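You operate a simulated robot arm through the tools that you are given. There is no shell and no other tool. Be economical: measure what you need, move in short steps, check, and stop when the job is done.

Carry out the task below with a simulated two-armed robot. There is one attempt and no reset: what you move stays moved.

Task
Put the belt and the soap box in the basket and carry it to the low stand.
Fine: carry it in both hands; the belt lies in the open drawer, shut the drawer.

The check looks at the end state, three seconds after you hand in, the way a careful person would. Anything else that was tipped, shoved, dropped, spilled or broken makes it a failure.

Robot
Two 6-joint arms with two-finger parallel grippers on one trunk, on a base that drives. Base frame: it is fixed to the floor where the robot stands at the start and does not move with it; the origin is under the middle of the robot, x ahead of it, y to its left, z up. Units: mm, rad, N and s.
The left shoulder is at the start at [70, 166, 1406], the right one opposite. Places, roughly: inside of the handled basket [700, -200, 800]; top of the low stand [900, -800, 600]; wool drawer [500, 100, 600]. Payload 3.91 kg a hand.
Tool frame (each hand has its own): the origin (TCP) lies between the finger pads and is the grasp point; the fingertips stand 30 mm ahead of it; z points along the fingers, y is the line along which they close. The gripper opens to 110 mm. The fingers are 20 mm wide and 10 mm thick; the gripper's body (48 by 112 mm) begins 55 mm behind the TCP.
Orientation is that of the tool frame in the base frame, as a unit quaternion [x, y, z, w]. With the fingers straight down and closing along the base's y, the tool's x points along the base's -x, its y along +y and its z along -z.

Tools
- The arms move only by the tool step_arm. It takes "left_deltas", "right_deltas" or both (then of equal length, played together; a hand with none holds still); each is a list of rows, each an object (a shift or turn left out is 0, a gripper value left out holds the last) with "slide": the shift along the base's x, y, z in mm, a list of three; "dr": the turn, a rotation vector about the base's x, y, z in rad, a list of three; "jaw": the gripper command, from -1 (fully open) to 1 (shut), values between in proportion. In form: [{"slide": [tx, ty, tz], "dr": [wx, wy, wz], "jaw": jaw}, ...]. A call has 1 to 8 rows; each row is the pose to reach, as a shift and turn from the pose commanded when the call began. Rows are played at 5 a second. More than 50 mm and 0.15 rad between two rows, or a gripper value outside its range, and nothing of the call is played. Where a pose cannot be reached the arm comes as near as it can. A force on the tool above 40 N (or 10 N above the force at the start of the call, whichever is more), or a blocked arm, ends the call early, and 0.2 s more pass. Each finger travels about 108 mm/s and halts on what it meets, pressing with about 34 N; the grip force reading is that of the motor and also rises with nothing between the fingers. The clock runs only during rows and for 0.2 s after the last one: add rows that repeat a pose to give the fingers time. It gives the time, the measured TCP pose, the force on the tool (base axes), the opening and the grip force at its end, in the units of the frame above (readings bear some noise), with the torque about the TCP (base axes, N m) and any sound that the robot's microphone picked up, and new pictures: "pictures" is both (left out), scene, wrist or none (wrist: the cameras of the hands that moved).
- Cameras (640 x 400 px; columns grow to the right, rows downward): "scene" is now at [124.4, -27.4, 1607.3]; the picture's right is [-0.34, -0.94, 0.00], its down [-0.81, 0.29, -0.51] and it looks along [0.48, -0.17, -0.86] (base axes); focal length 296 px, centre (320, 200). "left" rides on the left gripper at [77, -7, -115] in its tool frame; the picture's right is [0.09, 1.00, 0.00], its down [-0.80, 0.07, -0.59] and it looks along [-0.59, 0.05, 0.80] (tool axes); focal length 270 px, centre (320, 200). "right" rides on the right gripper at [77, 7, -114] in its tool frame; the picture's right is [-0.09, 1.00, 0.00], its down [-0.80, -0.07, -0.59] and it looks along [-0.59, -0.05, 0.80] (tool axes); focal length 270 px, centre (320, 200). There is no depth. A picture from a camera that has moved, and an enlarged one, comes with that camera's place and axes in the base frame and with its lens. The place of the scene camera against the robot may be out by one fixed shift of up to 18 mm in any direction.
- slide_trunk(by): slides the trunk up (or, below 0, down) by that many mm; the arms and the scene camera ride with it, the base frame stays. It gives what a move gives, with no picture.
- roll_base(legs): drives the robot by 1 to 6 legs, each [ahead, left, turn to the left] in mm, mm and rad, along the robot's own axes; the way and the turn of a leg run together, so that a leg with both is an arc; at most 1500 mm and 3.142 rad a leg. The arms and the cameras ride along, it lands a little off, and it stops where it bumps. It gives what a move gives, and a new picture of the scene camera.
- head_to(pan, tilt): turns the head with the scene camera to pan (to the left, within 1.501 rad either way) and tilt (down, from -0.506 to 1.204), counted from straight ahead of the robot. It gives what a move gives, and a new picture of the scene camera.
- enlarge(camera, box): a new picture of the part [left, top, right, bottom] of that camera's present view, enlarged. It takes no simulated time.
- finish_job(): hands the job in; it is judged then, once.

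Work in short steps. Places have to be worked out from the pictures, the camera data and where the tool is seen: move nearer, look again, correct. Check each grasp and each placing, and mend what went wrong. You have 120 turns and 260 pictures in all, those below and enlarged ones among them. Open the grippers and draw the arms clear of the work before you hand the job in, unless the task says otherwise; then end with one line.

The tools are called after "Request:" as name(argument=value, ...) on one line, values as JSON. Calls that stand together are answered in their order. step_arm: Moves the arms, as the interface text tells. Its arguments: {"type":"object","properties":{"left_deltas":{"type":"array"},"right_deltas":{"type":"array"},"pictures":{"type":"string","enum":["both","scene","wrist","none"]}},"required":[]} The other tools are called the same way: slide_trunk (by) slides the trunk up or down; roll_base (legs) drives the base; head_to (pan, tilt) turns the head that bears the scene camera; enlarge (camera, box) takes an enlarged picture of a part of a camera's view; finish_job () hands the job in.

At the start:

```text
t: 0.0
left_eef_pos: [639.6, 101.0, 1015.8]
left_tcp_rot: [0.0, 1.0, 0.0, 0.0]
left_contact_force: [0.5, -0.3, 0.1]
left_wrist_torque: [0.01, 0.0, -0.02]
left_opening: 110.0
left_grip_force: 0.1
right_eef_pos: [581.0, -413.8, 1014.6]
right_tcp_rot: [-0.001, 1.0, 0.0, 0.001]
right_contact_force: [0.4, 0.0, 0.6]
right_wrist_torque: [0.0, -0.01, 0.01]
right_opening: 110.0
right_grip_force: 0.0
trunk travel left (down, up): [-901.0, 39.0]
robot x, y, heading: [0.8, 0.3, 0.001]
head pan, tilt: [-0.342, 1.035]
```

scene: 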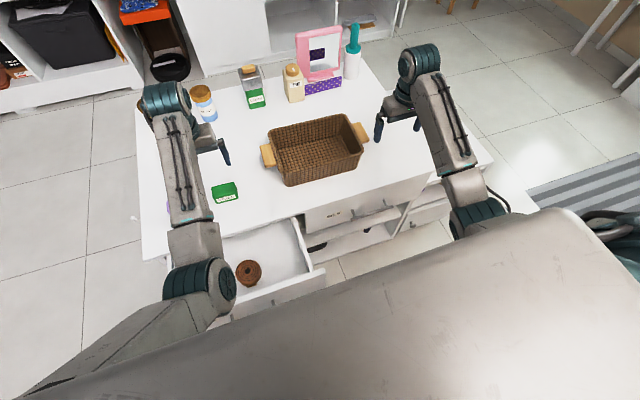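
right: 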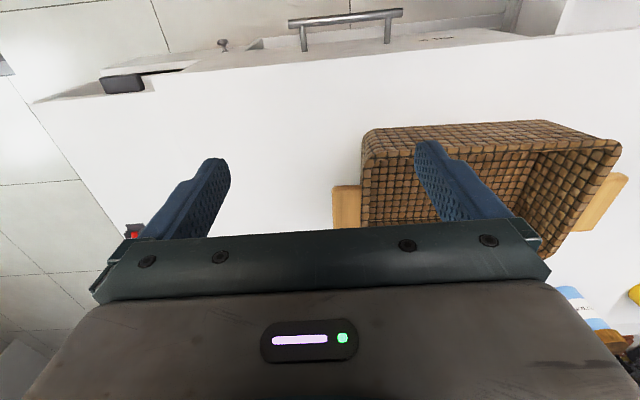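
left: 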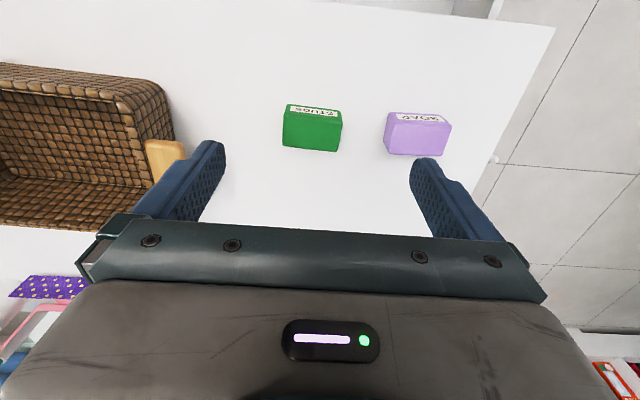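

The left wrist view shows a green box and a purple box with labels, and the open drawer holds a coiled brown item. I enlarge to read the labels and identify the drawer's contents.

Request:
enlarge(camera="left", box=[260, 80, 480, 180])

Request:
enlarge(camera="scene", box=[130, 160, 430, 340])

Request:
head_to(pan=-0.75, tilt=0.8)

```text
2.91 times, centred on (370, 130) of left
camera zoom: at [563.1, 94.9, 1130.1], right [-0.09, 1.0, 0.0], down [0.8, 0.07, 0.59], along [0.59, 0.05, -0.8], focal length 786 px, centre (174, 404)
```

zoom: 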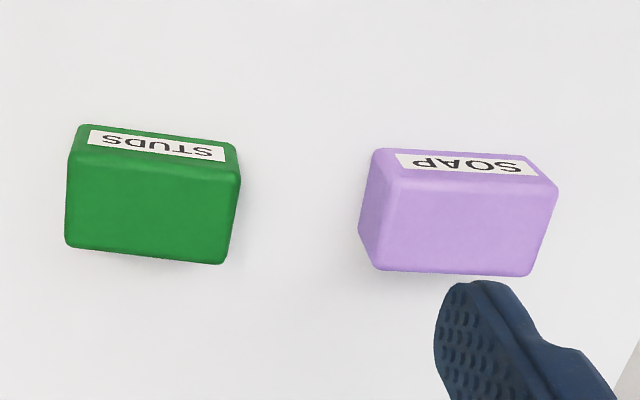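

```text
2.13 times, centred on (280, 250) of scene
camera zoom: at [124.4, -27.4, 1607.3], right [-0.34, -0.94, 0.0], down [-0.81, 0.29, -0.51], along [0.48, -0.17, -0.86], focal length 632 px, centre (405, 93)
```

zoom: 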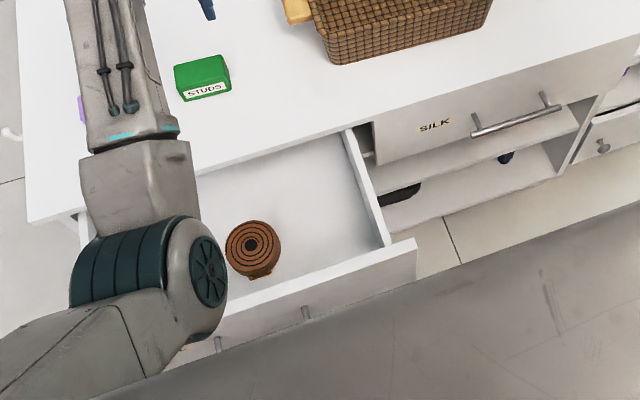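

```text
t: 0.9
left_eef_pos: [638.6, 101.8, 1016.2]
left_tcp_rot: [0.0, 1.0, 0.0, 0.0]
left_contact_force: [0.3, 0.4, -0.7]
left_wrist_torque: [0.0, 0.01, -0.03]
left_opening: 110.0
left_grip_force: 0.0
right_eef_pos: [581.6, -413.6, 1014.9]
right_tcp_rot: [-0.001, 1.0, 0.0, 0.001]
right_contact_force: [-0.1, -0.1, 0.0]
right_wrist_torque: [0.0, 0.01, -0.01]
right_opening: 110.2
right_grip_force: 0.1
trunk travel left (down, up): [-901.0, 39.0]
robot x, y, heading: [0.9, -3.3, 0.001]
head pan, tilt: [-0.75, 0.799]
camera scene: at [119.8, -59.7, 1624.9], right [-0.68, -0.73, 0.0], down [-0.53, 0.49, -0.7], along [0.51, -0.47, -0.72], focal length 296 px, centre (320, 200)
```

scene: 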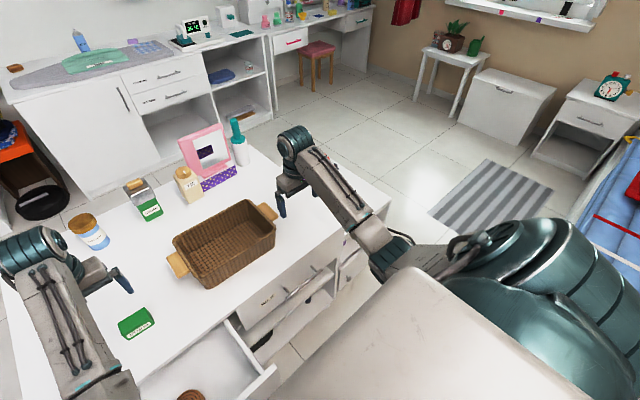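

The soap box is the lavender one and the coiled brown item is the belt; the table seems to be around z≈730. I enlarge the area near [900,-800] to find the low stand.

Request:
enlarge(camera="scene", box=[200, 100, 440, 250])

Request:
enlarge(camera="scene", box=[0, 200, 320, 400])

```text
2.67 times, centred on (320, 175) of scene
camera zoom: at [119.8, -59.7, 1624.9], right [-0.68, -0.73, 0.0], down [-0.53, 0.49, -0.7], along [0.51, -0.47, -0.72], focal length 789 px, centre (320, 267)
```

zoom: 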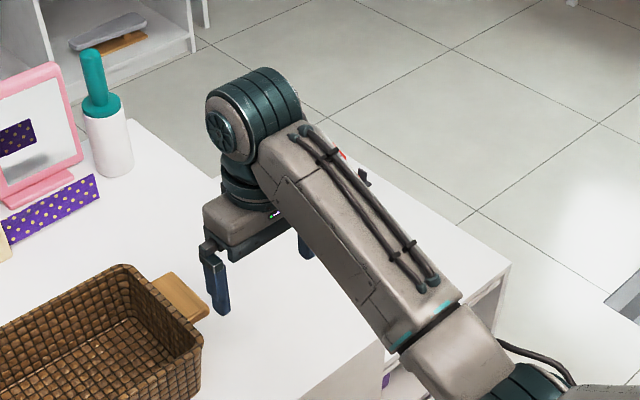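

```text
2.00 times, centred on (160, 300) of scene
camera zoom: at [119.8, -59.7, 1624.9], right [-0.68, -0.73, 0.0], down [-0.53, 0.49, -0.7], along [0.51, -0.47, -0.72], focal length 592 px, centre (640, 0)
```

zoom: 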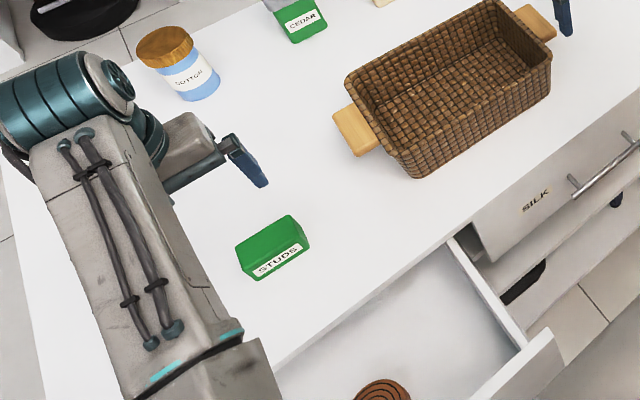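

The low stand abuts the table at its right but the right arm hides it. I move the right hand 200 mm to the left (over the basket, high) to clear the view.

Request:
step_arm(right_deltas=[{"slide": [0, 45, 0]}, {"slide": [0, 90, 0]}, {"slide": [0, 135, 0]}, {"slide": [0, 180, 0]}, {"slide": [0, 200, 0]}, {"slide": [0, 200, 0]}], pictures="both")

```text
t: 2.3
left_eef_pos: [640.0, 100.6, 1015.8]
left_tcp_rot: [0.0, 1.0, 0.0, 0.0]
left_contact_force: [-0.6, -0.1, 0.4]
left_wrist_torque: [-0.01, 0.0, -0.01]
left_opening: 109.9
left_grip_force: 0.1
right_eef_pos: [594.7, -212.6, 987.7]
right_tcp_rot: [0.0, 1.0, 0.001, 0.002]
right_contact_force: [0.0, 1.2, 0.5]
right_wrist_torque: [-0.01, 0.02, 0.05]
right_opening: 110.2
right_grip_force: 0.1
right hand out of reach, approached as far as the arm can: row 1, 2, 3, 4, 5, 6
trunk travel left (down, up): [-901.0, 39.0]
robot x, y, heading: [2.6, -2.7, 0.003]
head pan, tilt: [-0.75, 0.799]
camera scene: at [119.8, -61.2, 1624.8], right [-0.68, -0.73, 0.0], down [-0.52, 0.49, -0.7], along [0.51, -0.47, -0.72], focal length 296 px, centre (320, 200)
camera right: at [516.8, -207.0, 1102.0], right [0.09, 1.0, 0.0], down [0.8, -0.07, 0.6], along [0.59, -0.05, -0.8], focal length 270 px, centre (320, 200)
```

scene: 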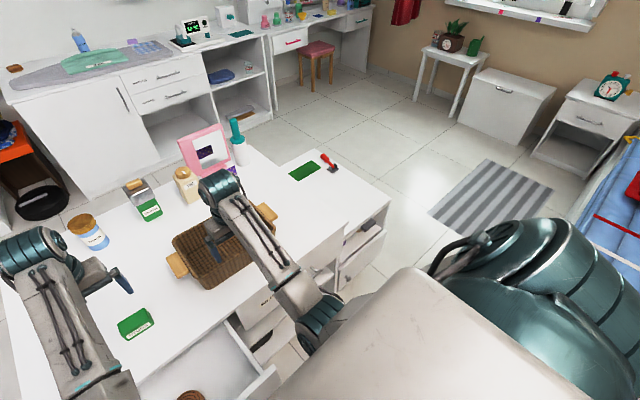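
right: 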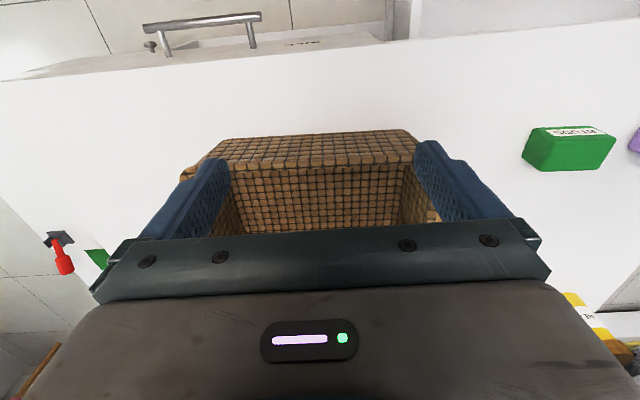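

Request:
enlarge(camera="scene", box=[220, 120, 420, 245])

```text
3.20 times, centred on (320, 182) of scene
camera zoom: at [119.8, -61.2, 1624.8], right [-0.68, -0.73, 0.0], down [-0.52, 0.49, -0.7], along [0.51, -0.47, -0.72], focal length 947 px, centre (320, 256)
```

zoom: 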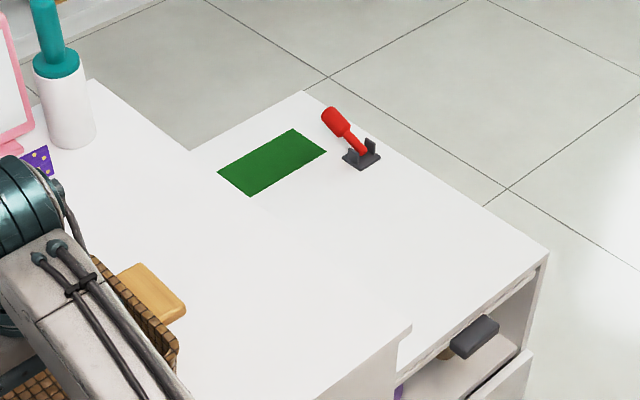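

Stand top found: x≈620–1165, y≈-650…-990, z≈600, with a green mat and a cradle with a red tool on its far half; front part is free. The belt lies near (490,105,~610) in the drawer. First I draw both hands back and up so I can lower the trunk.

Request:
step_arm(left_deltas=[{"slide": [-35, 0, 30]}, {"slide": [-70, 0, 60]}, {"slide": [-105, 0, 90]}, {"slide": [-140, 0, 120]}, {"slide": [-160, 0, 150]}, {"slide": [-160, 0, 150]}], right_deltas=[{"slide": [-35, -10, 30]}, {"slide": [-70, -20, 60]}, {"slide": [-105, -30, 90]}, {"slide": [-140, -40, 120]}, {"slide": [-160, -50, 150]}, {"slide": [-160, -50, 150]}], pictures="none")

Request:
slide_trunk(by=-230)

Request:
head_to(pan=0.1, tilt=1.0)

```text
t: 3.6
left_eef_pos: [623.8, 139.1, 1071.9]
left_tcp_rot: [-0.026, 0.996, 0.051, 0.069]
left_contact_force: [0.7, -0.9, -0.6]
left_wrist_torque: [0.01, 0.01, 0.03]
left_opening: 109.8
left_grip_force: 0.0
left hand out of reach, approached as far as the arm can: row 1, 2, 3, 4, 5, 6
right_eef_pos: [517.3, -248.9, 956.7]
right_tcp_rot: [0.0, 1.0, 0.0, 0.002]
right_contact_force: [0.1, -0.1, 0.0]
right_wrist_torque: [-0.03, 0.04, 0.01]
right_opening: 110.0
right_grip_force: 0.2
right hand out of reach, approached as far as the arm can: row 1, 2, 3, 4, 5, 6
trunk travel left (down, up): [-901.0, 39.0]
robot x, y, heading: [-2.2, -3.8, -0.002]
head pan, tilt: [-0.75, 0.799]
stopped in row 6 (left hand): the arm was blocked; the commanded pose is now the measured one
```

```text
t: 6.0
left_eef_pos: [622.3, 140.1, 841.8]
left_tcp_rot: [-0.025, 0.996, 0.05, 0.069]
left_contact_force: [0.4, 0.1, 0.2]
left_wrist_torque: [-0.01, -0.01, 0.04]
left_opening: 109.8
left_grip_force: 0.0
right_eef_pos: [516.8, -249.8, 726.8]
right_tcp_rot: [0.0, 1.0, 0.0, 0.002]
right_contact_force: [0.2, 0.8, 0.4]
right_wrist_torque: [0.02, 0.01, 0.0]
right_opening: 109.9
right_grip_force: 0.0
trunk travel left (down, up): [-671.0, 269.0]
robot x, y, heading: [-2.6, 2.6, 0.001]
head pan, tilt: [-0.75, 0.799]
```

```text
t: 7.2
left_eef_pos: [623.6, 139.9, 841.0]
left_tcp_rot: [-0.026, 0.996, 0.05, 0.067]
left_contact_force: [-0.4, -0.1, 0.0]
left_wrist_torque: [-0.02, 0.03, 0.01]
left_opening: 109.8
left_grip_force: 0.1
right_eef_pos: [518.4, -248.3, 728.0]
right_tcp_rot: [0.0, 1.0, 0.0, 0.002]
right_contact_force: [-0.1, -0.4, 0.8]
right_wrist_torque: [0.01, 0.02, -0.04]
right_opening: 110.1
right_grip_force: 0.0
trunk travel left (down, up): [-671.0, 269.0]
robot x, y, heading: [-0.1, 0.1, -0.003]
head pan, tilt: [0.099, 1.0]
camera scene: at [130.1, 2.1, 1379.8], right [0.1, -1.0, 0.0], down [-0.84, -0.08, -0.54], along [0.54, 0.05, -0.84], focal length 296 px, centre (320, 200)
```

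scene: 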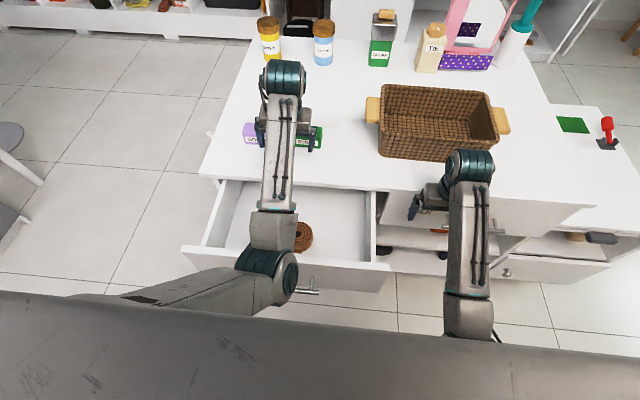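

The left hand tilted and blocked there; now I straighten it and draw it back over the drawer in small steps at a constant height.

Request:
step_arm(left_deltas=[{"slide": [-20, -5, 0], "dr": [-0.05, 0.067, -0.026]}, {"slide": [-40, -10, 0], "dr": [-0.1, 0.134, -0.052]}, {"slide": [-65, -15, 0], "dr": [-0.1, 0.134, -0.052]}, {"slide": [-90, -20, 0], "dr": [-0.1, 0.134, -0.052]}, {"slide": [-115, -25, 0], "dr": [-0.1, 0.134, -0.052]}, {"slide": [-135, -30, 0], "dr": [-0.1, 0.134, -0.052]}, {"slide": [-135, -30, 0], "dr": [-0.1, 0.134, -0.052]}], pictures="wrist")

```text
t: 8.4
left_eef_pos: [613.2, 155.4, 855.8]
left_tcp_rot: [-0.02, 0.993, 0.053, 0.1]
left_contact_force: [-0.3, -1.4, -0.4]
left_wrist_torque: [0.0, 0.0, 0.0]
left_opening: 109.8
left_grip_force: 0.2
left hand out of reach, approached as far as the arm can: row 1, 2, 3, 4, 5, 6
right_eef_pos: [517.4, -249.3, 727.1]
right_tcp_rot: [-0.001, 1.0, 0.0, 0.002]
right_contact_force: [0.1, 0.5, -0.3]
right_wrist_torque: [0.01, 0.01, -0.01]
right_opening: 109.6
right_grip_force: 0.2
trunk travel left (down, up): [-671.0, 269.0]
robot x, y, heading: [2.7, 1.6, -0.003]
head pan, tilt: [0.099, 1.0]
stopped in row 6 (left hand): the arm was blocked; the commanded pose is now the measured one
camera left: at [516.8, 134.0, 951.8], right [-0.14, 0.99, 0.08], down [0.66, 0.03, 0.75], along [0.73, 0.16, -0.66], focal length 270 px, centre (320, 200)
```

left: 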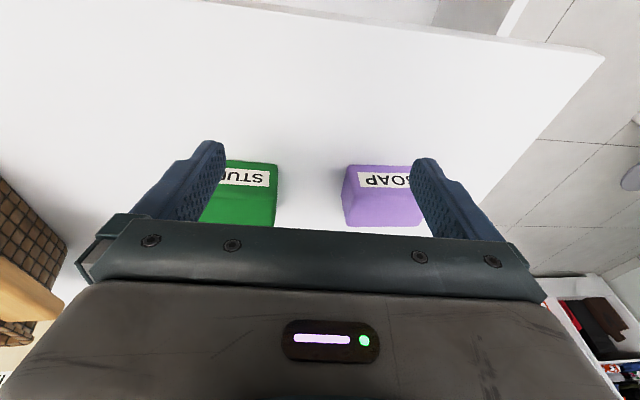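

The arm's working zone is further below the shoulder, so lowering the trunk was the wrong direction. I raise it again, then bring the left hand upright while moving lower.

Request:
slide_trunk(by=230)

Request:
step_arm(left_deltas=[{"slide": [10, -15, -20], "dr": [-0.05, 0.067, -0.026]}, {"slide": [15, -30, -40], "dr": [-0.1, 0.13, -0.052]}, {"slide": [15, -45, -65], "dr": [-0.106, 0.2, -0.04]}, {"slide": [0, -50, -110], "dr": [-0.106, 0.2, -0.04]}, {"slide": [-30, -50, -150], "dr": [-0.106, 0.2, -0.04]}, {"slide": [-60, -50, -180], "dr": [-0.106, 0.2, -0.04]}, {"slide": [-95, -50, -200], "dr": [-0.106, 0.2, -0.04]}, {"slide": [-95, -50, -200], "dr": [-0.106, 0.2, -0.04]}], pictures="wrist")

```text
t: 10.8
left_eef_pos: [613.3, 155.6, 1085.5]
left_tcp_rot: [-0.022, 0.994, 0.052, 0.099]
left_contact_force: [0.3, 0.0, -0.9]
left_wrist_torque: [0.0, 0.02, 0.01]
left_opening: 110.1
left_grip_force: 0.0
right_eef_pos: [517.9, -248.2, 957.4]
right_tcp_rot: [0.0, 1.0, 0.0, 0.001]
right_contact_force: [-0.2, -0.2, -0.2]
right_wrist_torque: [-0.01, -0.03, -0.02]
right_opening: 109.9
right_grip_force: 0.1
trunk travel left (down, up): [-901.0, 39.0]
robot x, y, heading: [-4.0, 1.6, 0.006]
head pan, tilt: [0.099, 1.0]
```

```text
t: 12.4
left_eef_pos: [633.2, 135.3, 995.7]
left_tcp_rot: [-0.01, 0.995, 0.023, 0.094]
left_contact_force: [-0.6, 0.3, 0.5]
left_wrist_torque: [0.01, -0.01, 0.02]
left_opening: 110.0
left_grip_force: 0.0
right_eef_pos: [517.5, -248.1, 956.6]
right_tcp_rot: [0.0, 1.0, 0.0, 0.002]
right_contact_force: [-0.6, -0.1, 0.1]
right_wrist_torque: [-0.02, 0.0, 0.0]
right_opening: 109.9
right_grip_force: 0.2
trunk travel left (down, up): [-901.0, 39.0]
robot x, y, heading: [-2.0, 0.9, 0.002]
head pan, tilt: [0.099, 1.0]
stopped in row 7 (left hand): the arm was blocked; the commanded pose is now the measured one
camera left: at [537.3, 121.6, 1092.5], right [-0.11, 0.99, 0.03], down [0.67, 0.05, 0.74], along [0.73, 0.1, -0.67], focal length 270 px, centre (320, 200)
```

left: 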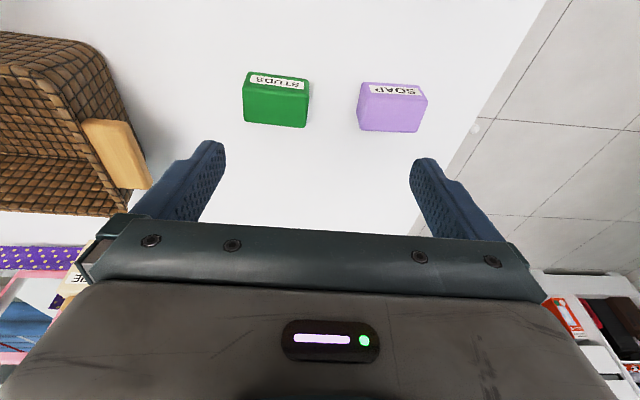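

Still held at a tilt near a joint limit. I go first back to the start-like pose straight, with a bit of extra outward x, then descend.

Request:
step_arm(left_deltas=[{"slide": [15, -15, 0], "dr": [-0.02, 0.09, -0.01]}, {"slide": [25, -30, 0], "dr": [-0.046, 0.188, -0.02]}, {"slide": [25, -35, -30], "dr": [-0.046, 0.188, -0.02]}, {"slide": [25, -35, -70], "dr": [-0.046, 0.188, -0.02]}, {"slide": [25, -35, -110], "dr": [-0.046, 0.188, -0.02]}, {"slide": [15, -35, -140], "dr": [-0.046, 0.188, -0.02]}, {"slide": [15, -35, -140], "dr": [-0.046, 0.188, -0.02]}], pictures="none")

```text
t: 14.0
left_eef_pos: [646.2, 98.0, 854.1]
left_tcp_rot: [0.001, 1.0, -0.003, -0.001]
left_contact_force: [-0.5, 0.5, 0.2]
left_wrist_torque: [0.04, 0.0, 0.0]
left_opening: 110.1
left_grip_force: 0.1
right_eef_pos: [517.2, -249.1, 956.8]
right_tcp_rot: [0.0, 1.0, 0.0, 0.002]
right_contact_force: [-0.6, 0.5, 0.2]
right_wrist_torque: [-0.01, -0.03, -0.02]
right_opening: 110.0
right_grip_force: 0.1
trunk travel left (down, up): [-901.0, 39.0]
robot x, y, heading: [5.0, -4.8, -0.002]
head pan, tilt: [0.099, 1.0]
```

Now it is upright and free at z=854. I draw it back over the drawer to x≈500.

Request:
step_arm(left_deltas=[{"slide": [-40, 0, 0]}, {"slide": [-80, 0, 0]}, {"slide": [-120, 0, -10]}, {"slide": [-150, 5, -20]}, {"slide": [-150, 5, -20]}], pictures="wrist")

```text
t: 15.4
left_eef_pos: [504.9, 142.0, 832.9]
left_tcp_rot: [-0.003, 1.0, 0.03, 0.007]
left_contact_force: [-0.7, 0.3, -0.3]
left_wrist_torque: [0.0, -0.01, -0.03]
left_opening: 109.8
left_grip_force: 0.1
right_eef_pos: [517.6, -247.9, 956.5]
right_tcp_rot: [0.001, 1.0, 0.0, 0.002]
right_contact_force: [0.9, -0.4, 0.3]
right_wrist_torque: [-0.03, 0.0, 0.0]
right_opening: 109.9
right_grip_force: 0.2
trunk travel left (down, up): [-901.0, 39.0]
robot x, y, heading: [1.3, 1.2, -0.003]
head pan, tilt: [0.099, 1.0]
stopped in row 5 (left hand): the arm was blocked; the commanded pose is now the measured one
camera left: at [428.2, 126.9, 945.2], right [-0.09, 0.99, 0.06], down [0.79, 0.04, 0.61], along [0.6, 0.1, -0.79], focal length 270 px, centre (320, 200)
```

left: 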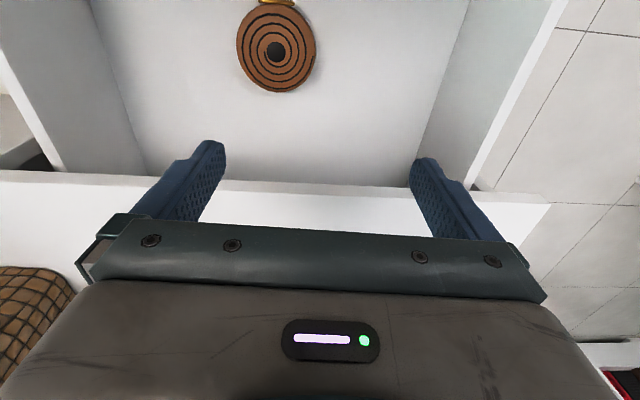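

The belt coil is at about (472,105), top z≈640–655, diameter ≈82 mm, buckle towards the robot. I straighten the hand, descend to z≈760 and move over it to look again.

Request:
step_arm(left_deltas=[{"slide": [0, -15, -35], "dr": [-0.06, 0.014, 0]}, {"slide": [0, -30, -70], "dr": [-0.06, 0.014, 0]}, {"slide": [-15, -37, -80], "dr": [-0.06, 0.014, 0]}, {"slide": [-33, -37, -80], "dr": [-0.06, 0.014, 0]}, {"slide": [-33, -37, -80], "dr": [-0.06, 0.014, 0]}], pictures="both")

```text
t: 16.6
left_eef_pos: [477.7, 117.1, 751.0]
left_tcp_rot: [-0.003, 1.0, 0.008, 0.003]
left_contact_force: [-0.5, -0.5, -0.7]
left_wrist_torque: [0.0, -0.01, 0.02]
left_opening: 110.1
left_grip_force: 0.0
right_eef_pos: [518.2, -248.5, 956.2]
right_tcp_rot: [0.0, 1.0, 0.0, 0.002]
right_contact_force: [-0.5, 0.4, -0.6]
right_wrist_torque: [-0.01, 0.01, 0.01]
right_opening: 110.2
right_grip_force: 0.0
trunk travel left (down, up): [-901.0, 39.0]
robot x, y, heading: [-2.0, -1.3, 0.001]
head pan, tilt: [0.099, 1.0]
camera scene: at [130.9, 2.0, 1609.7], right [0.1, -0.99, 0.0], down [-0.84, -0.08, -0.54], along [0.54, 0.05, -0.84], focal length 296 px, centre (320, 200)
camera left: at [401.2, 106.5, 866.4], right [-0.09, 1.0, 0.02], down [0.8, 0.07, 0.6], along [0.6, 0.07, -0.8], focal length 270 px, centre (320, 200)
```

scene: 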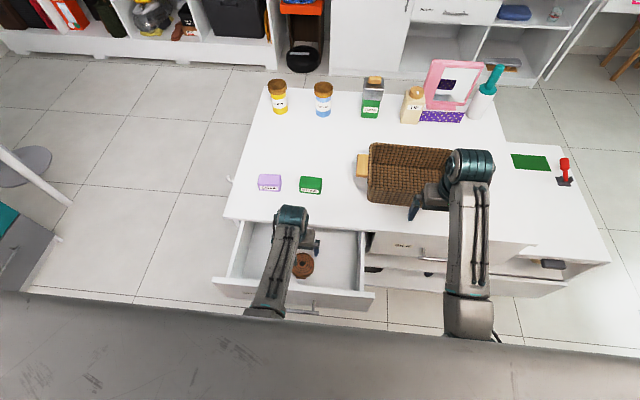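
left: 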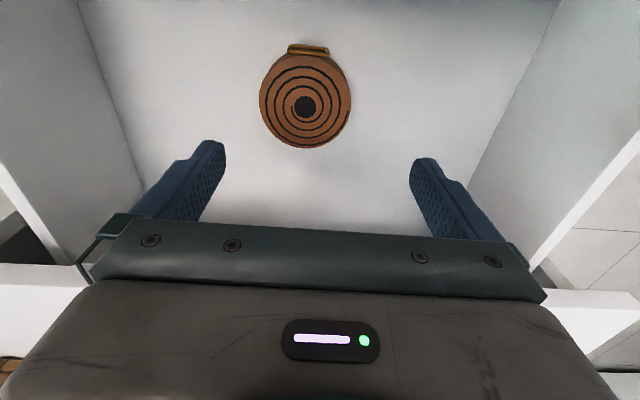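

Triangulated: belt centre (475,103.5), top z≈620, diameter ≈80. I descend to z≈690 and check for lag in y.

Request:
step_arm(left_deltas=[{"slide": [3, -1.5, -30]}, {"slide": [3, -1.5, -60]}, {"slide": [3, -1.5, -60]}], pictures="wrist")

```text
t: 17.4
left_eef_pos: [476.4, 100.7, 693.1]
left_tcp_rot: [-0.003, 1.0, -0.003, 0.0]
left_contact_force: [0.2, 0.1, 0.1]
left_wrist_torque: [0.01, 0.01, 0.01]
left_opening: 109.8
left_grip_force: 0.1
right_eef_pos: [516.0, -248.1, 957.6]
right_tcp_rot: [0.0, 1.0, 0.0, 0.002]
right_contact_force: [-0.1, 0.4, 0.4]
right_wrist_torque: [0.02, 0.0, 0.0]
right_opening: 109.6
right_grip_force: 0.0
trunk travel left (down, up): [-901.0, 39.0]
robot x, y, heading: [-0.2, -1.7, -0.002]
head pan, tilt: [0.099, 1.0]
camera left: at [400.0, 92.7, 807.4], right [-0.09, 1.0, -0.01], down [0.8, 0.08, 0.59], along [0.59, 0.05, -0.8], focal length 270 px, centre (320, 200)
```

left: 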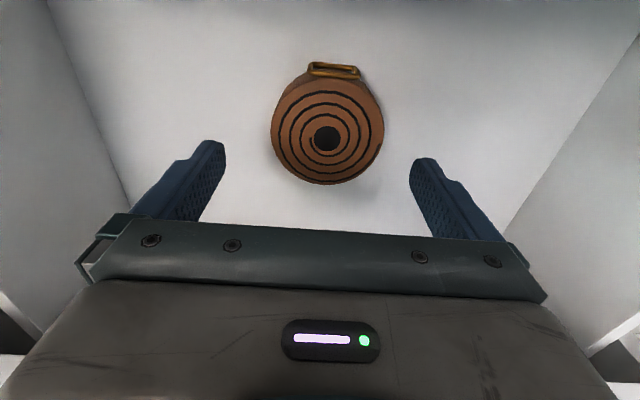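

Lag gone; belt centre confirmed at (474.5,104). I descend in two steps, watching the force.

Request:
step_arm(left_deltas=[{"slide": [-2, 4, -35]}, {"slide": [-2, 4, -55]}, {"slide": [-2, 4, -68]}, {"slide": [-2, 4, -68]}], pictures="wrist")

```text
t: 18.4
left_eef_pos: [475.3, 105.5, 623.8]
left_tcp_rot: [-0.003, 1.0, -0.002, 0.0]
left_contact_force: [-0.2, -1.0, -0.1]
left_wrist_torque: [-0.03, 0.0, -0.03]
left_opening: 109.9
left_grip_force: 0.0
right_eef_pos: [516.7, -249.2, 957.7]
right_tcp_rot: [0.0, 1.0, 0.0, 0.002]
right_contact_force: [0.1, 0.2, 0.5]
right_wrist_torque: [0.0, 0.0, 0.01]
right_opening: 110.1
right_grip_force: 0.1
trunk travel left (down, up): [-901.0, 39.0]
robot x, y, heading: [-1.1, 0.7, 0.003]
head pan, tilt: [0.099, 1.0]
camera left: at [398.3, 97.7, 738.7], right [-0.09, 1.0, 0.0], down [0.8, 0.08, 0.59], along [0.59, 0.05, -0.8], focal length 270 px, centre (320, 200)
```

left: 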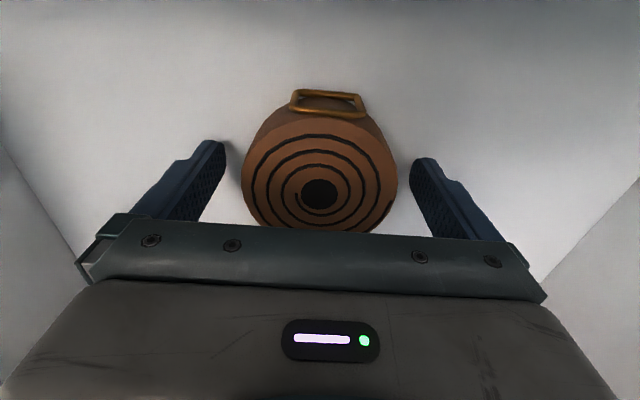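

The belt is between the fingers with margin; I go 4 mm lower and close.

Request:
step_arm(left_deltas=[{"slide": [0, 0, -4], "jaw": -1}, {"slide": [0, 0, -4], "jaw": 1}, {"slide": [0, 0, -4], "jaw": 1}, {"slide": [0, 0, -4], "jaw": 1}, {"slide": [0, 0, -4], "jaw": 1}], pictures="wrist")

```text
t: 19.6
left_eef_pos: [473.3, 105.6, 620.5]
left_tcp_rot: [-0.003, 1.0, -0.002, -0.001]
left_contact_force: [0.0, 0.1, 0.4]
left_wrist_torque: [0.04, 0.01, 0.05]
left_opening: 83.5
left_grip_force: 33.4
right_eef_pos: [517.2, -248.0, 958.8]
right_tcp_rot: [0.0, 1.0, 0.0, 0.002]
right_contact_force: [0.0, 0.2, -0.9]
right_wrist_torque: [0.02, 0.02, 0.01]
right_opening: 110.0
right_grip_force: 0.1
trunk travel left (down, up): [-901.0, 39.0]
robot x, y, heading: [1.5, -1.2, 0.006]
head pan, tilt: [0.099, 1.0]
camera left: at [397.3, 97.5, 734.6], right [-0.09, 1.0, 0.0], down [0.8, 0.08, 0.59], along [0.59, 0.05, -0.8], focal length 270 px, centre (320, 200)
```

left: 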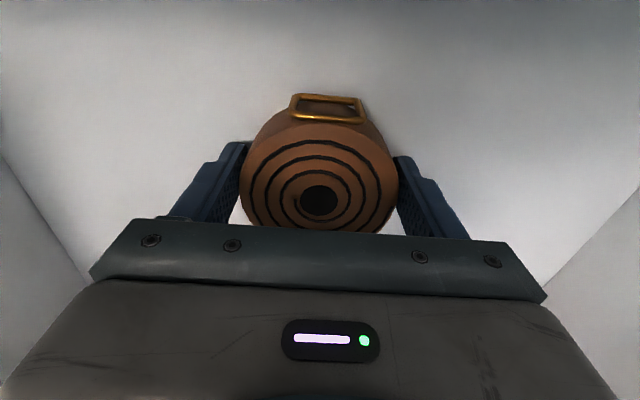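

The belt is gripped (83.5 mm opening). I lift it out.

Request:
step_arm(left_deltas=[{"slide": [0, 0, 30]}, {"slide": [0, 0, 65]}, {"slide": [5, 0, 100]}, {"slide": [15, 0, 135]}, {"slide": [35, 0, 165]}, {"slide": [55, 0, 185]}, {"slide": [55, 0, 185]}], pictures="both")

```text
t: 21.2
left_eef_pos: [525.1, 118.0, 800.6]
left_tcp_rot: [-0.005, 1.0, 0.008, -0.003]
left_contact_force: [0.4, -0.6, -0.9]
left_wrist_torque: [0.0, 0.01, -0.01]
left_opening: 83.2
left_grip_force: 34.4
right_eef_pos: [518.1, -248.6, 956.4]
right_tcp_rot: [-0.001, 1.0, 0.0, 0.003]
right_contact_force: [-1.0, -0.5, -0.1]
right_wrist_torque: [-0.06, -0.01, 0.0]
right_opening: 110.1
right_grip_force: 0.1
trunk travel left (down, up): [-901.0, 39.0]
robot x, y, heading: [1.6, 3.5, 0.004]
head pan, tilt: [0.099, 1.0]
camera scene: at [130.4, 2.0, 1609.8], right [0.1, -0.99, 0.0], down [-0.84, -0.08, -0.54], along [0.54, 0.05, -0.84], focal length 296 px, centre (320, 200)
camera left: at [450.2, 108.1, 914.6], right [-0.1, 1.0, 0.02], down [0.8, 0.07, 0.59], along [0.59, 0.07, -0.81], focal length 270 px, centre (320, 200)
```

scene: 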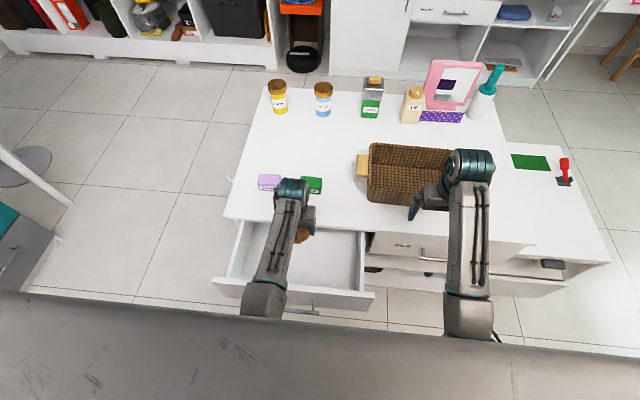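
left: 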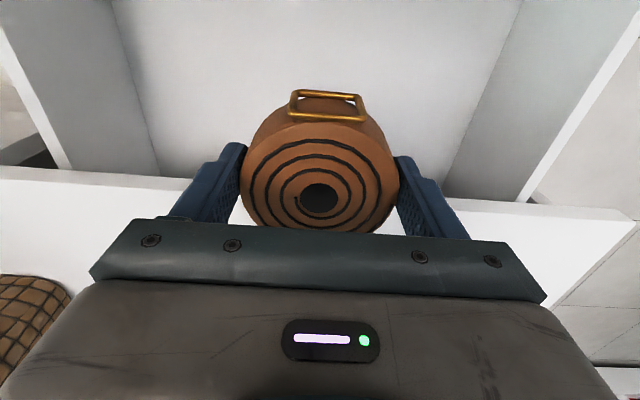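

Belt is held well. Drawer front panel is at x≈390, y≈-136…360, handle y≈46–176. With the right hand I'll push it shut at y≈-30; first I close it and come down in front, outside the drawer's side.

Request:
step_arm(right_deltas=[{"slide": [-10, 0, -40], "jaw": 1}, {"slide": [-30, 0, -80], "jaw": 1}, {"slide": [-55, 0, -115], "jaw": 1}, {"slide": [-80, 0, -150], "jaw": 1}, {"slide": [-105, 0, -180], "jaw": 1}, {"slide": [-130, 0, -210], "jaw": 1}, {"slide": [-155, 0, -235], "jaw": 1}, {"slide": [-175, 0, -250], "jaw": 1}], pictures="wrist")

```text
t: 23.0
left_eef_pos: [528.2, 117.7, 803.3]
left_tcp_rot: [-0.004, 1.0, 0.008, -0.001]
left_contact_force: [0.6, 0.3, -0.6]
left_wrist_torque: [0.03, 0.0, 0.02]
left_opening: 83.2
left_grip_force: 34.6
right_eef_pos: [342.5, -249.2, 710.0]
right_tcp_rot: [0.0, 1.0, -0.001, 0.002]
right_contact_force: [0.7, -0.5, -0.8]
right_wrist_torque: [0.0, 0.0, -0.02]
right_opening: 0.0
right_grip_force: 33.6
trunk travel left (down, up): [-901.0, 39.0]
robot x, y, heading: [2.9, -4.4, 0.004]
head pan, tilt: [0.099, 1.0]
camera right: at [263.1, -243.9, 823.4], right [0.09, 1.0, 0.0], down [0.8, -0.07, 0.6], along [0.6, -0.05, -0.8], focal length 270 px, centre (320, 200)
```

right: 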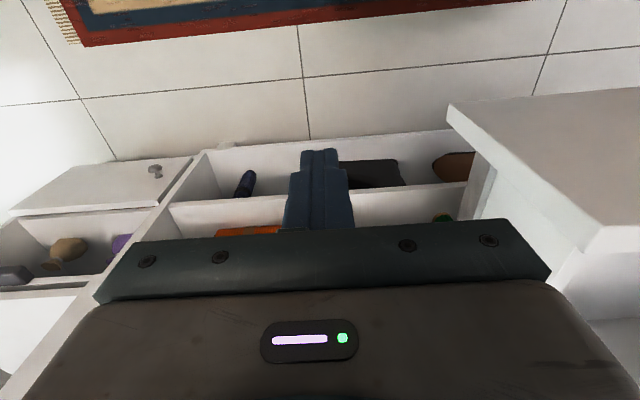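

The drawer's panel corner is seen at about x≈370, y≈-115…-130, z≈520–720. I back off to x≈310 and tilt the fingers forward by 0.5 rad so the fingertips lead, then move sideways in front of the panel.

Request:
step_arm(right_deltas=[{"slide": [-20, 0, 0], "dr": [0, -0.13, 0]}, {"slide": [-35, 0, 0], "dr": [0, -0.26, 0]}, {"slide": [-35, 20, 0], "dr": [0, -0.39, 0]}, {"slide": [-35, 60, -10], "dr": [0, -0.5, 0]}, {"slide": [-35, 105, -20], "dr": [0, -0.5, 0]}, {"slide": [-35, 150, -30], "dr": [0, -0.5, 0]}, {"slide": [-35, 195, -40], "dr": [0, -0.5, 0]}, {"slide": [-35, 210, -40], "dr": [0, -0.5, 0]}], pictures="both")

```text
t: 24.7
left_eef_pos: [530.6, 121.1, 802.9]
left_tcp_rot: [-0.006, 1.0, 0.009, 0.0]
left_contact_force: [0.0, -0.6, -0.9]
left_wrist_torque: [0.01, 0.02, -0.02]
left_opening: 82.9
left_grip_force: 34.2
right_eef_pos: [288.1, -144.5, 642.9]
right_tcp_rot: [-0.052, 0.967, -0.063, 0.243]
right_contact_force: [-0.1, 0.3, -1.1]
right_wrist_torque: [0.03, -0.02, -0.01]
right_opening: 0.1
right_grip_force: 34.2
trunk travel left (down, up): [-901.0, 39.0]
robot x, y, heading: [0.3, 1.5, 0.001]
head pan, tilt: [0.099, 1.0]
stopped in row 8 (right hand): the arm was blocked; the commanded pose is now the measured one
camera scene: at [130.6, 3.2, 1609.7], right [0.1, -0.99, 0.0], down [-0.84, -0.08, -0.54], along [0.54, 0.05, -0.84], focal length 296 px, centre (320, 200)
camera right: at [164.9, -137.5, 705.4], right [0.01, 0.99, -0.11], down [0.42, 0.09, 0.9], along [0.91, -0.05, -0.42], focal length 270 px, centre (320, 200)
```

scene: 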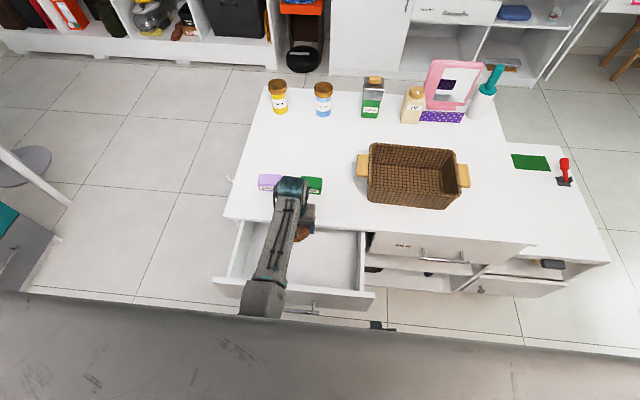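
right: 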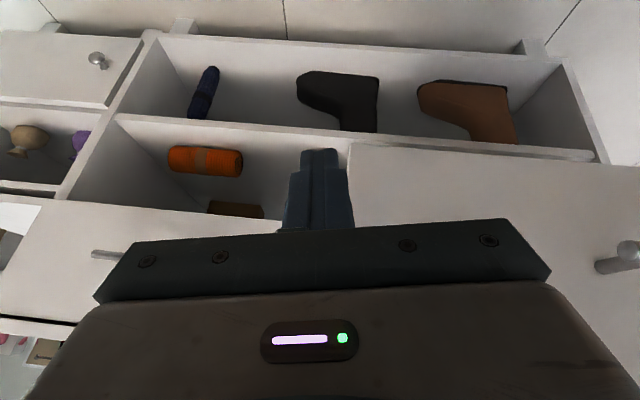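

The right hand can't come further left this close in. I roll the base 90 mm to the left so the fingertips sit in front of the panel at y≈-55.

Request:
roll_base(legs=[[-20, 90, 0]])

Request:
step_arm(right_deltas=[{"slide": [20, 0, 0]}, {"slide": [40, 0, 0]}, {"slide": [60, 0, 0]}], pictures="both")

```text
t: 25.8
left_eef_pos: [510.5, 205.5, 803.5]
left_tcp_rot: [-0.005, 1.0, 0.01, 0.0]
left_contact_force: [0.6, -0.5, -1.3]
left_wrist_torque: [0.01, -0.02, 0.02]
left_opening: 82.7
left_grip_force: 34.7
right_eef_pos: [267.1, -57.3, 641.9]
right_tcp_rot: [-0.052, 0.967, -0.062, 0.243]
right_contact_force: [0.0, -0.4, 0.1]
right_wrist_torque: [0.01, 0.0, 0.01]
right_opening: 0.0
right_grip_force: 34.5
trunk travel left (down, up): [-901.0, 39.0]
robot x, y, heading: [-17.3, 85.0, 0.002]
head pan, tilt: [0.099, 1.0]
camera scene: at [110.7, 86.5, 1609.7], right [0.1, -0.99, 0.0], down [-0.84, -0.08, -0.54], along [0.54, 0.06, -0.84], focal length 296 px, centre (320, 200)
```

scene: 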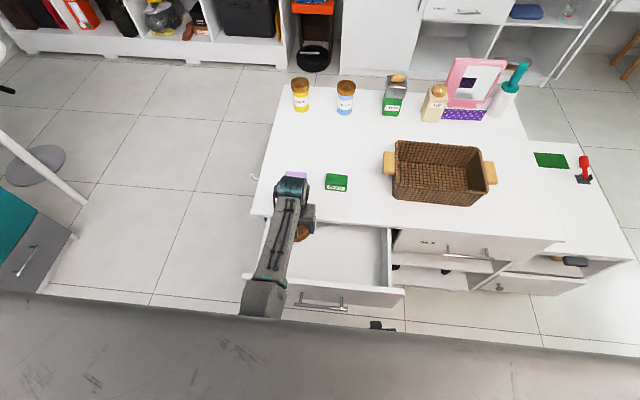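

```text
t: 26.6
left_eef_pos: [509.7, 207.5, 800.9]
left_tcp_rot: [-0.006, 1.0, 0.008, 0.0]
left_contact_force: [0.2, 0.6, -0.8]
left_wrist_torque: [0.0, 0.01, 0.04]
left_opening: 83.1
left_grip_force: 33.9
right_eef_pos: [330.7, -57.6, 642.8]
right_tcp_rot: [-0.052, 0.967, -0.063, 0.243]
right_contact_force: [0.5, -0.1, 0.1]
right_wrist_torque: [-0.05, -0.01, 0.0]
right_opening: 0.1
right_grip_force: 34.0
trunk travel left (down, up): [-901.0, 39.0]
robot x, y, heading: [-22.6, 86.2, -0.001]
head pan, tilt: [0.099, 1.0]
camera scene: at [110.6, 91.0, 1609.7], right [0.1, -0.99, 0.0], down [-0.84, -0.09, -0.54], along [0.54, 0.05, -0.84], focal length 296 px, centre (320, 200)
camera right: at [206.9, -50.3, 705.2], right [0.01, 0.99, -0.11], down [0.42, 0.09, 0.9], along [0.91, -0.05, -0.42], focal length 270 px, centre (320, 200)
```

scene: 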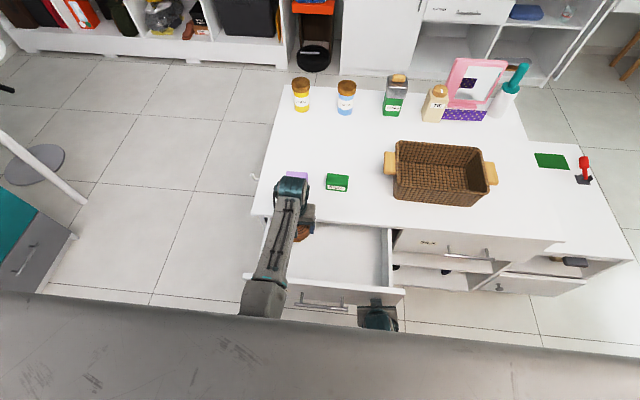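
right: 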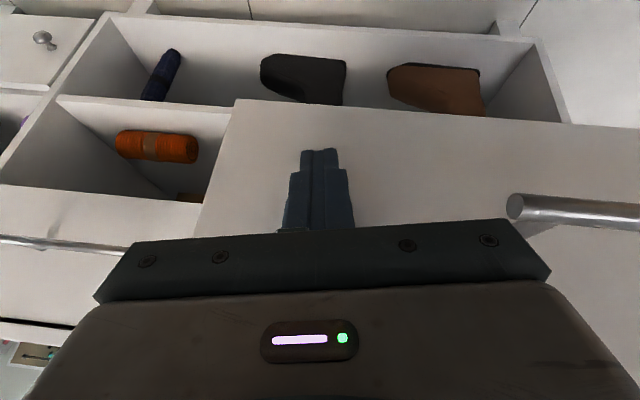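

Fingers are clear of the handle and in front of the panel. I push forward 25 mm per row.

Request:
step_arm(right_deltas=[{"slide": [20, 0, 0]}, {"slide": [40, 0, 0]}, {"slide": [60, 0, 0]}, {"slide": [85, 0, 0]}, {"slide": [110, 0, 0]}, {"slide": [135, 0, 0]}, {"slide": [155, 0, 0]}, {"slide": [170, 0, 0]}], pictures="both")

```text
t: 28.4
left_eef_pos: [511.5, 207.7, 802.1]
left_tcp_rot: [-0.006, 1.0, 0.008, 0.0]
left_contact_force: [0.7, 0.0, -1.3]
left_wrist_torque: [0.02, 0.03, 0.01]
left_opening: 83.2
left_grip_force: 34.1
right_eef_pos: [498.9, -55.9, 641.6]
right_tcp_rot: [-0.052, 0.967, -0.063, 0.244]
right_contact_force: [0.6, -1.2, -0.5]
right_wrist_torque: [-0.01, -0.01, -0.03]
right_opening: 0.0
right_grip_force: 34.2
trunk travel left (down, up): [-901.0, 39.0]
robot x, y, heading: [-20.8, 88.3, 0.003]
head pan, tilt: [0.099, 1.0]
camera scene: at [111.1, 89.4, 1609.7], right [0.1, -0.99, 0.0], down [-0.84, -0.08, -0.54], along [0.54, 0.05, -0.84], focal length 296 px, centre (320, 200)
camera right: at [376.3, -49.4, 704.2], right [0.01, 0.99, -0.11], down [0.42, 0.09, 0.9], along [0.91, -0.05, -0.42], focal length 270 px, centre (320, 200)
```

scene: 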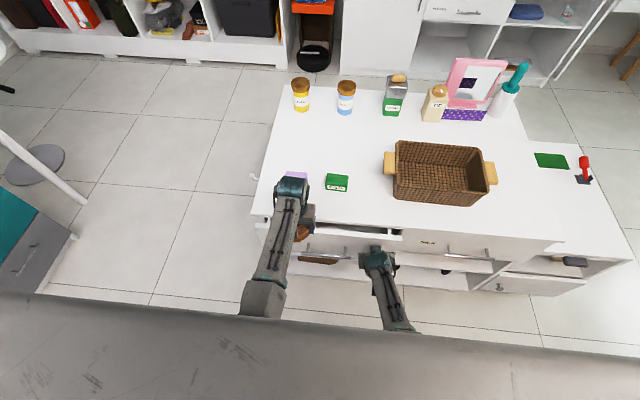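
right: 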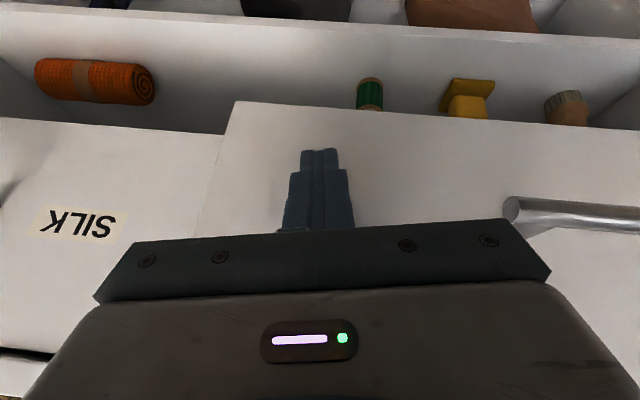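

The drawer moves in smoothly and is nearly shut. I keep pushing until resistance.

Request:
step_arm(right_deltas=[{"slide": [15, 0, 0]}, {"slide": [30, 0, 0]}, {"slide": [45, 0, 0]}, {"slide": [55, 0, 0]}, {"slide": [65, 0, 0]}, {"slide": [75, 0, 0]}, {"slide": [85, 0, 0]}], pictures="both")

```text
t: 29.5
left_eef_pos: [507.9, 207.7, 803.5]
left_tcp_rot: [-0.004, 1.0, 0.01, 0.002]
left_contact_force: [-0.5, -0.5, -0.4]
left_wrist_torque: [0.0, 0.01, -0.01]
left_opening: 83.2
left_grip_force: 34.3
right_eef_pos: [544.6, -54.8, 637.2]
right_tcp_rot: [-0.05, 0.969, -0.063, 0.232]
right_contact_force: [-2.6, -0.3, -2.4]
right_wrist_torque: [0.06, -0.19, -0.01]
right_opening: 0.1
right_grip_force: 34.5
trunk travel left (down, up): [-901.0, 39.0]
robot x, y, heading: [-21.0, 88.0, 0.001]
head pan, tilt: [0.099, 1.0]
stopped in row 5 (right hand): the force on the tool passed its limit (the readings are from after the stop); the commanded pose is now the measured one
camera scene: at [105.7, 89.6, 1610.4], right [0.1, -0.99, 0.0], down [-0.84, -0.08, -0.54], along [0.54, 0.05, -0.84], focal length 296 px, centre (320, 200)
camera right: at [422.5, -48.9, 702.1], right [0.01, 0.99, -0.1], down [0.44, 0.09, 0.89], along [0.9, -0.05, -0.44], focal length 270 px, centre (320, 200)
```

scene: 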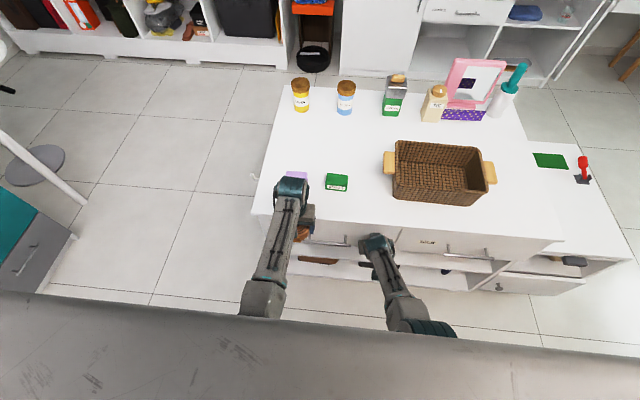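
right: 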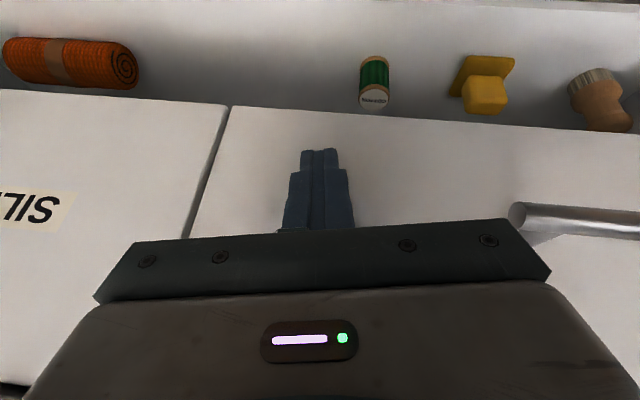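

The drawer is shut and flush with its neighbour. I retreat the right hand, straighten it and raise it clear of the table.

Request:
step_arm(right_deltas=[{"slide": [-30, 0, 0]}, {"slide": [-65, -15, 0], "dr": [0.03, 0.12, -0.025]}, {"slide": [-95, -35, 10], "dr": [0.06, 0.235, -0.05]}, {"slide": [-110, -60, 40], "dr": [0.095, 0.35, -0.075]}, {"slide": [-110, -85, 80], "dr": [0.127, 0.47, -0.1]}, {"slide": [-110, -105, 120], "dr": [0.127, 0.47, -0.1]}, {"slide": [-100, -115, 165], "dr": [0.127, 0.47, -0.1]}, {"slide": [-85, -115, 205], "dr": [0.127, 0.47, -0.1]}], pictures="none")

Request:
step_arm(right_deltas=[{"slide": [15, 0, 45]}, {"slide": [30, 0, 85]}, {"slide": [40, 0, 110]}, {"slide": [40, 0, 110]}], pictures="none")

Request:
head_to(pan=-0.35, tilt=0.9)

```text
t: 31.3
left_eef_pos: [510.2, 207.7, 802.0]
left_tcp_rot: [-0.005, 1.0, 0.01, 0.001]
left_contact_force: [0.1, -0.4, -1.8]
left_wrist_torque: [-0.02, -0.04, 0.01]
left_opening: 82.9
left_grip_force: 33.8
right_eef_pos: [463.8, -171.6, 841.6]
right_tcp_rot: [-0.001, 1.0, 0.001, -0.001]
right_contact_force: [0.3, 0.1, -0.5]
right_wrist_torque: [-0.04, 0.0, 0.01]
right_opening: 0.0
right_grip_force: 34.0
trunk travel left (down, up): [-901.0, 39.0]
robot x, y, heading: [-18.0, 84.1, 0.003]
head pan, tilt: [0.099, 1.0]
```

```text
t: 32.3
left_eef_pos: [509.0, 205.7, 803.8]
left_tcp_rot: [-0.005, 1.0, 0.011, 0.0]
left_contact_force: [-0.7, 0.8, -0.5]
left_wrist_torque: [-0.02, 0.01, -0.01]
left_opening: 83.2
left_grip_force: 33.9
right_eef_pos: [503.3, -172.1, 951.8]
right_tcp_rot: [0.0, 1.0, 0.002, 0.001]
right_contact_force: [-0.3, -1.2, -0.6]
right_wrist_torque: [0.01, 0.03, -0.03]
right_opening: 0.0
right_grip_force: 33.9
trunk travel left (down, up): [-901.0, 39.0]
robot x, y, heading: [-20.8, 89.5, 0.003]
head pan, tilt: [0.099, 1.0]
```

```text
t: 33.2
left_eef_pos: [509.0, 207.0, 802.1]
left_tcp_rot: [-0.005, 1.0, 0.009, 0.0]
left_contact_force: [0.4, 0.4, -1.6]
left_wrist_torque: [0.0, 0.01, 0.03]
left_opening: 83.0
left_grip_force: 33.8
right_eef_pos: [504.4, -173.0, 951.5]
right_tcp_rot: [-0.002, 1.0, 0.0, 0.001]
right_contact_force: [-0.4, 0.3, 0.4]
right_wrist_torque: [0.02, 0.0, 0.01]
right_opening: 0.0
right_grip_force: 34.6
trunk travel left (down, up): [-901.0, 39.0]
robot x, y, heading: [-20.7, 84.4, 0.008]
head pan, tilt: [-0.351, 0.901]
camera scene: at [111.2, 56.4, 1616.9], right [-0.34, -0.94, 0.0], down [-0.74, 0.27, -0.62], along [0.58, -0.21, -0.78], focal length 296 px, centre (320, 200)
```

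scene: 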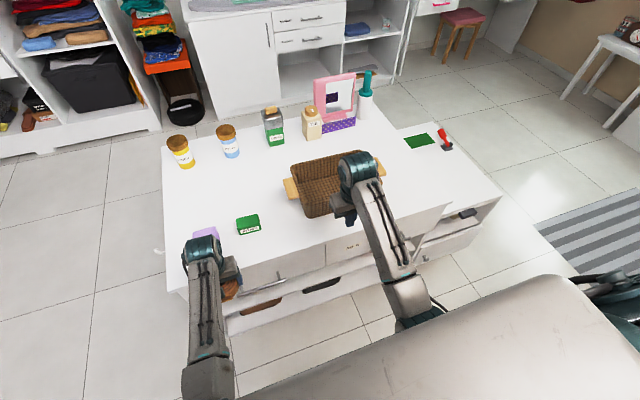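

Now I raise the left hand with the belt, then drive right and forward so that the belt comes over the basket.

Request:
step_arm(left_deltas=[{"slide": [15, 0, 30]}, {"slide": [30, 0, 65]}, {"slide": [50, -5, 100]}, {"slide": [60, -8, 120]}, {"slide": [60, -8, 120]}], pictures="none")

Request:
roll_base(legs=[[0, -430, 0]])

```text
t: 34.6
left_eef_pos: [567.2, 223.5, 915.4]
left_tcp_rot: [-0.013, 0.999, 0.029, -0.005]
left_contact_force: [0.7, 0.6, -1.0]
left_wrist_torque: [0.02, 0.02, 0.01]
left_opening: 83.1
left_grip_force: 34.0
right_eef_pos: [502.5, -171.5, 950.9]
right_tcp_rot: [-0.001, 1.0, 0.0, 0.001]
right_contact_force: [0.2, 1.4, -0.9]
right_wrist_torque: [0.01, -0.02, 0.02]
right_opening: 0.0
right_grip_force: 33.6
trunk travel left (down, up): [-901.0, 39.0]
robot x, y, heading: [-21.0, 86.7, 0.001]
head pan, tilt: [-0.351, 0.901]
stopped in row 5 (left hand): the arm was blocked; the commanded pose is now the measured one
```

```text
t: 37.2
left_eef_pos: [568.7, -205.7, 914.3]
left_tcp_rot: [-0.014, 0.999, 0.028, -0.005]
left_contact_force: [-0.1, 0.7, -1.4]
left_wrist_torque: [-0.03, 0.01, 0.0]
left_opening: 82.8
left_grip_force: 34.4
right_eef_pos: [504.2, -601.0, 951.9]
right_tcp_rot: [-0.002, 1.0, 0.001, 0.001]
right_contact_force: [0.4, 0.4, -0.1]
right_wrist_torque: [-0.03, -0.01, 0.01]
right_opening: 0.0
right_grip_force: 33.9
trunk travel left (down, up): [-901.0, 39.0]
robot x, y, heading: [-24.5, -345.8, -0.001]
head pan, tilt: [-0.351, 0.901]
camera scene: at [112.3, -373.6, 1617.0], right [-0.34, -0.94, 0.0], down [-0.74, 0.27, -0.62], along [0.58, -0.21, -0.78], focal length 296 px, centre (320, 200)
```

scene: 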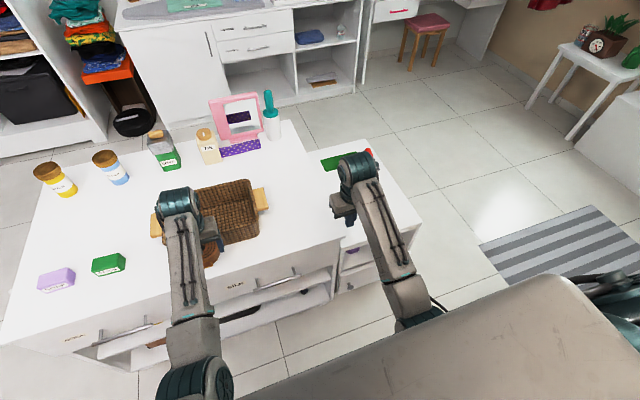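

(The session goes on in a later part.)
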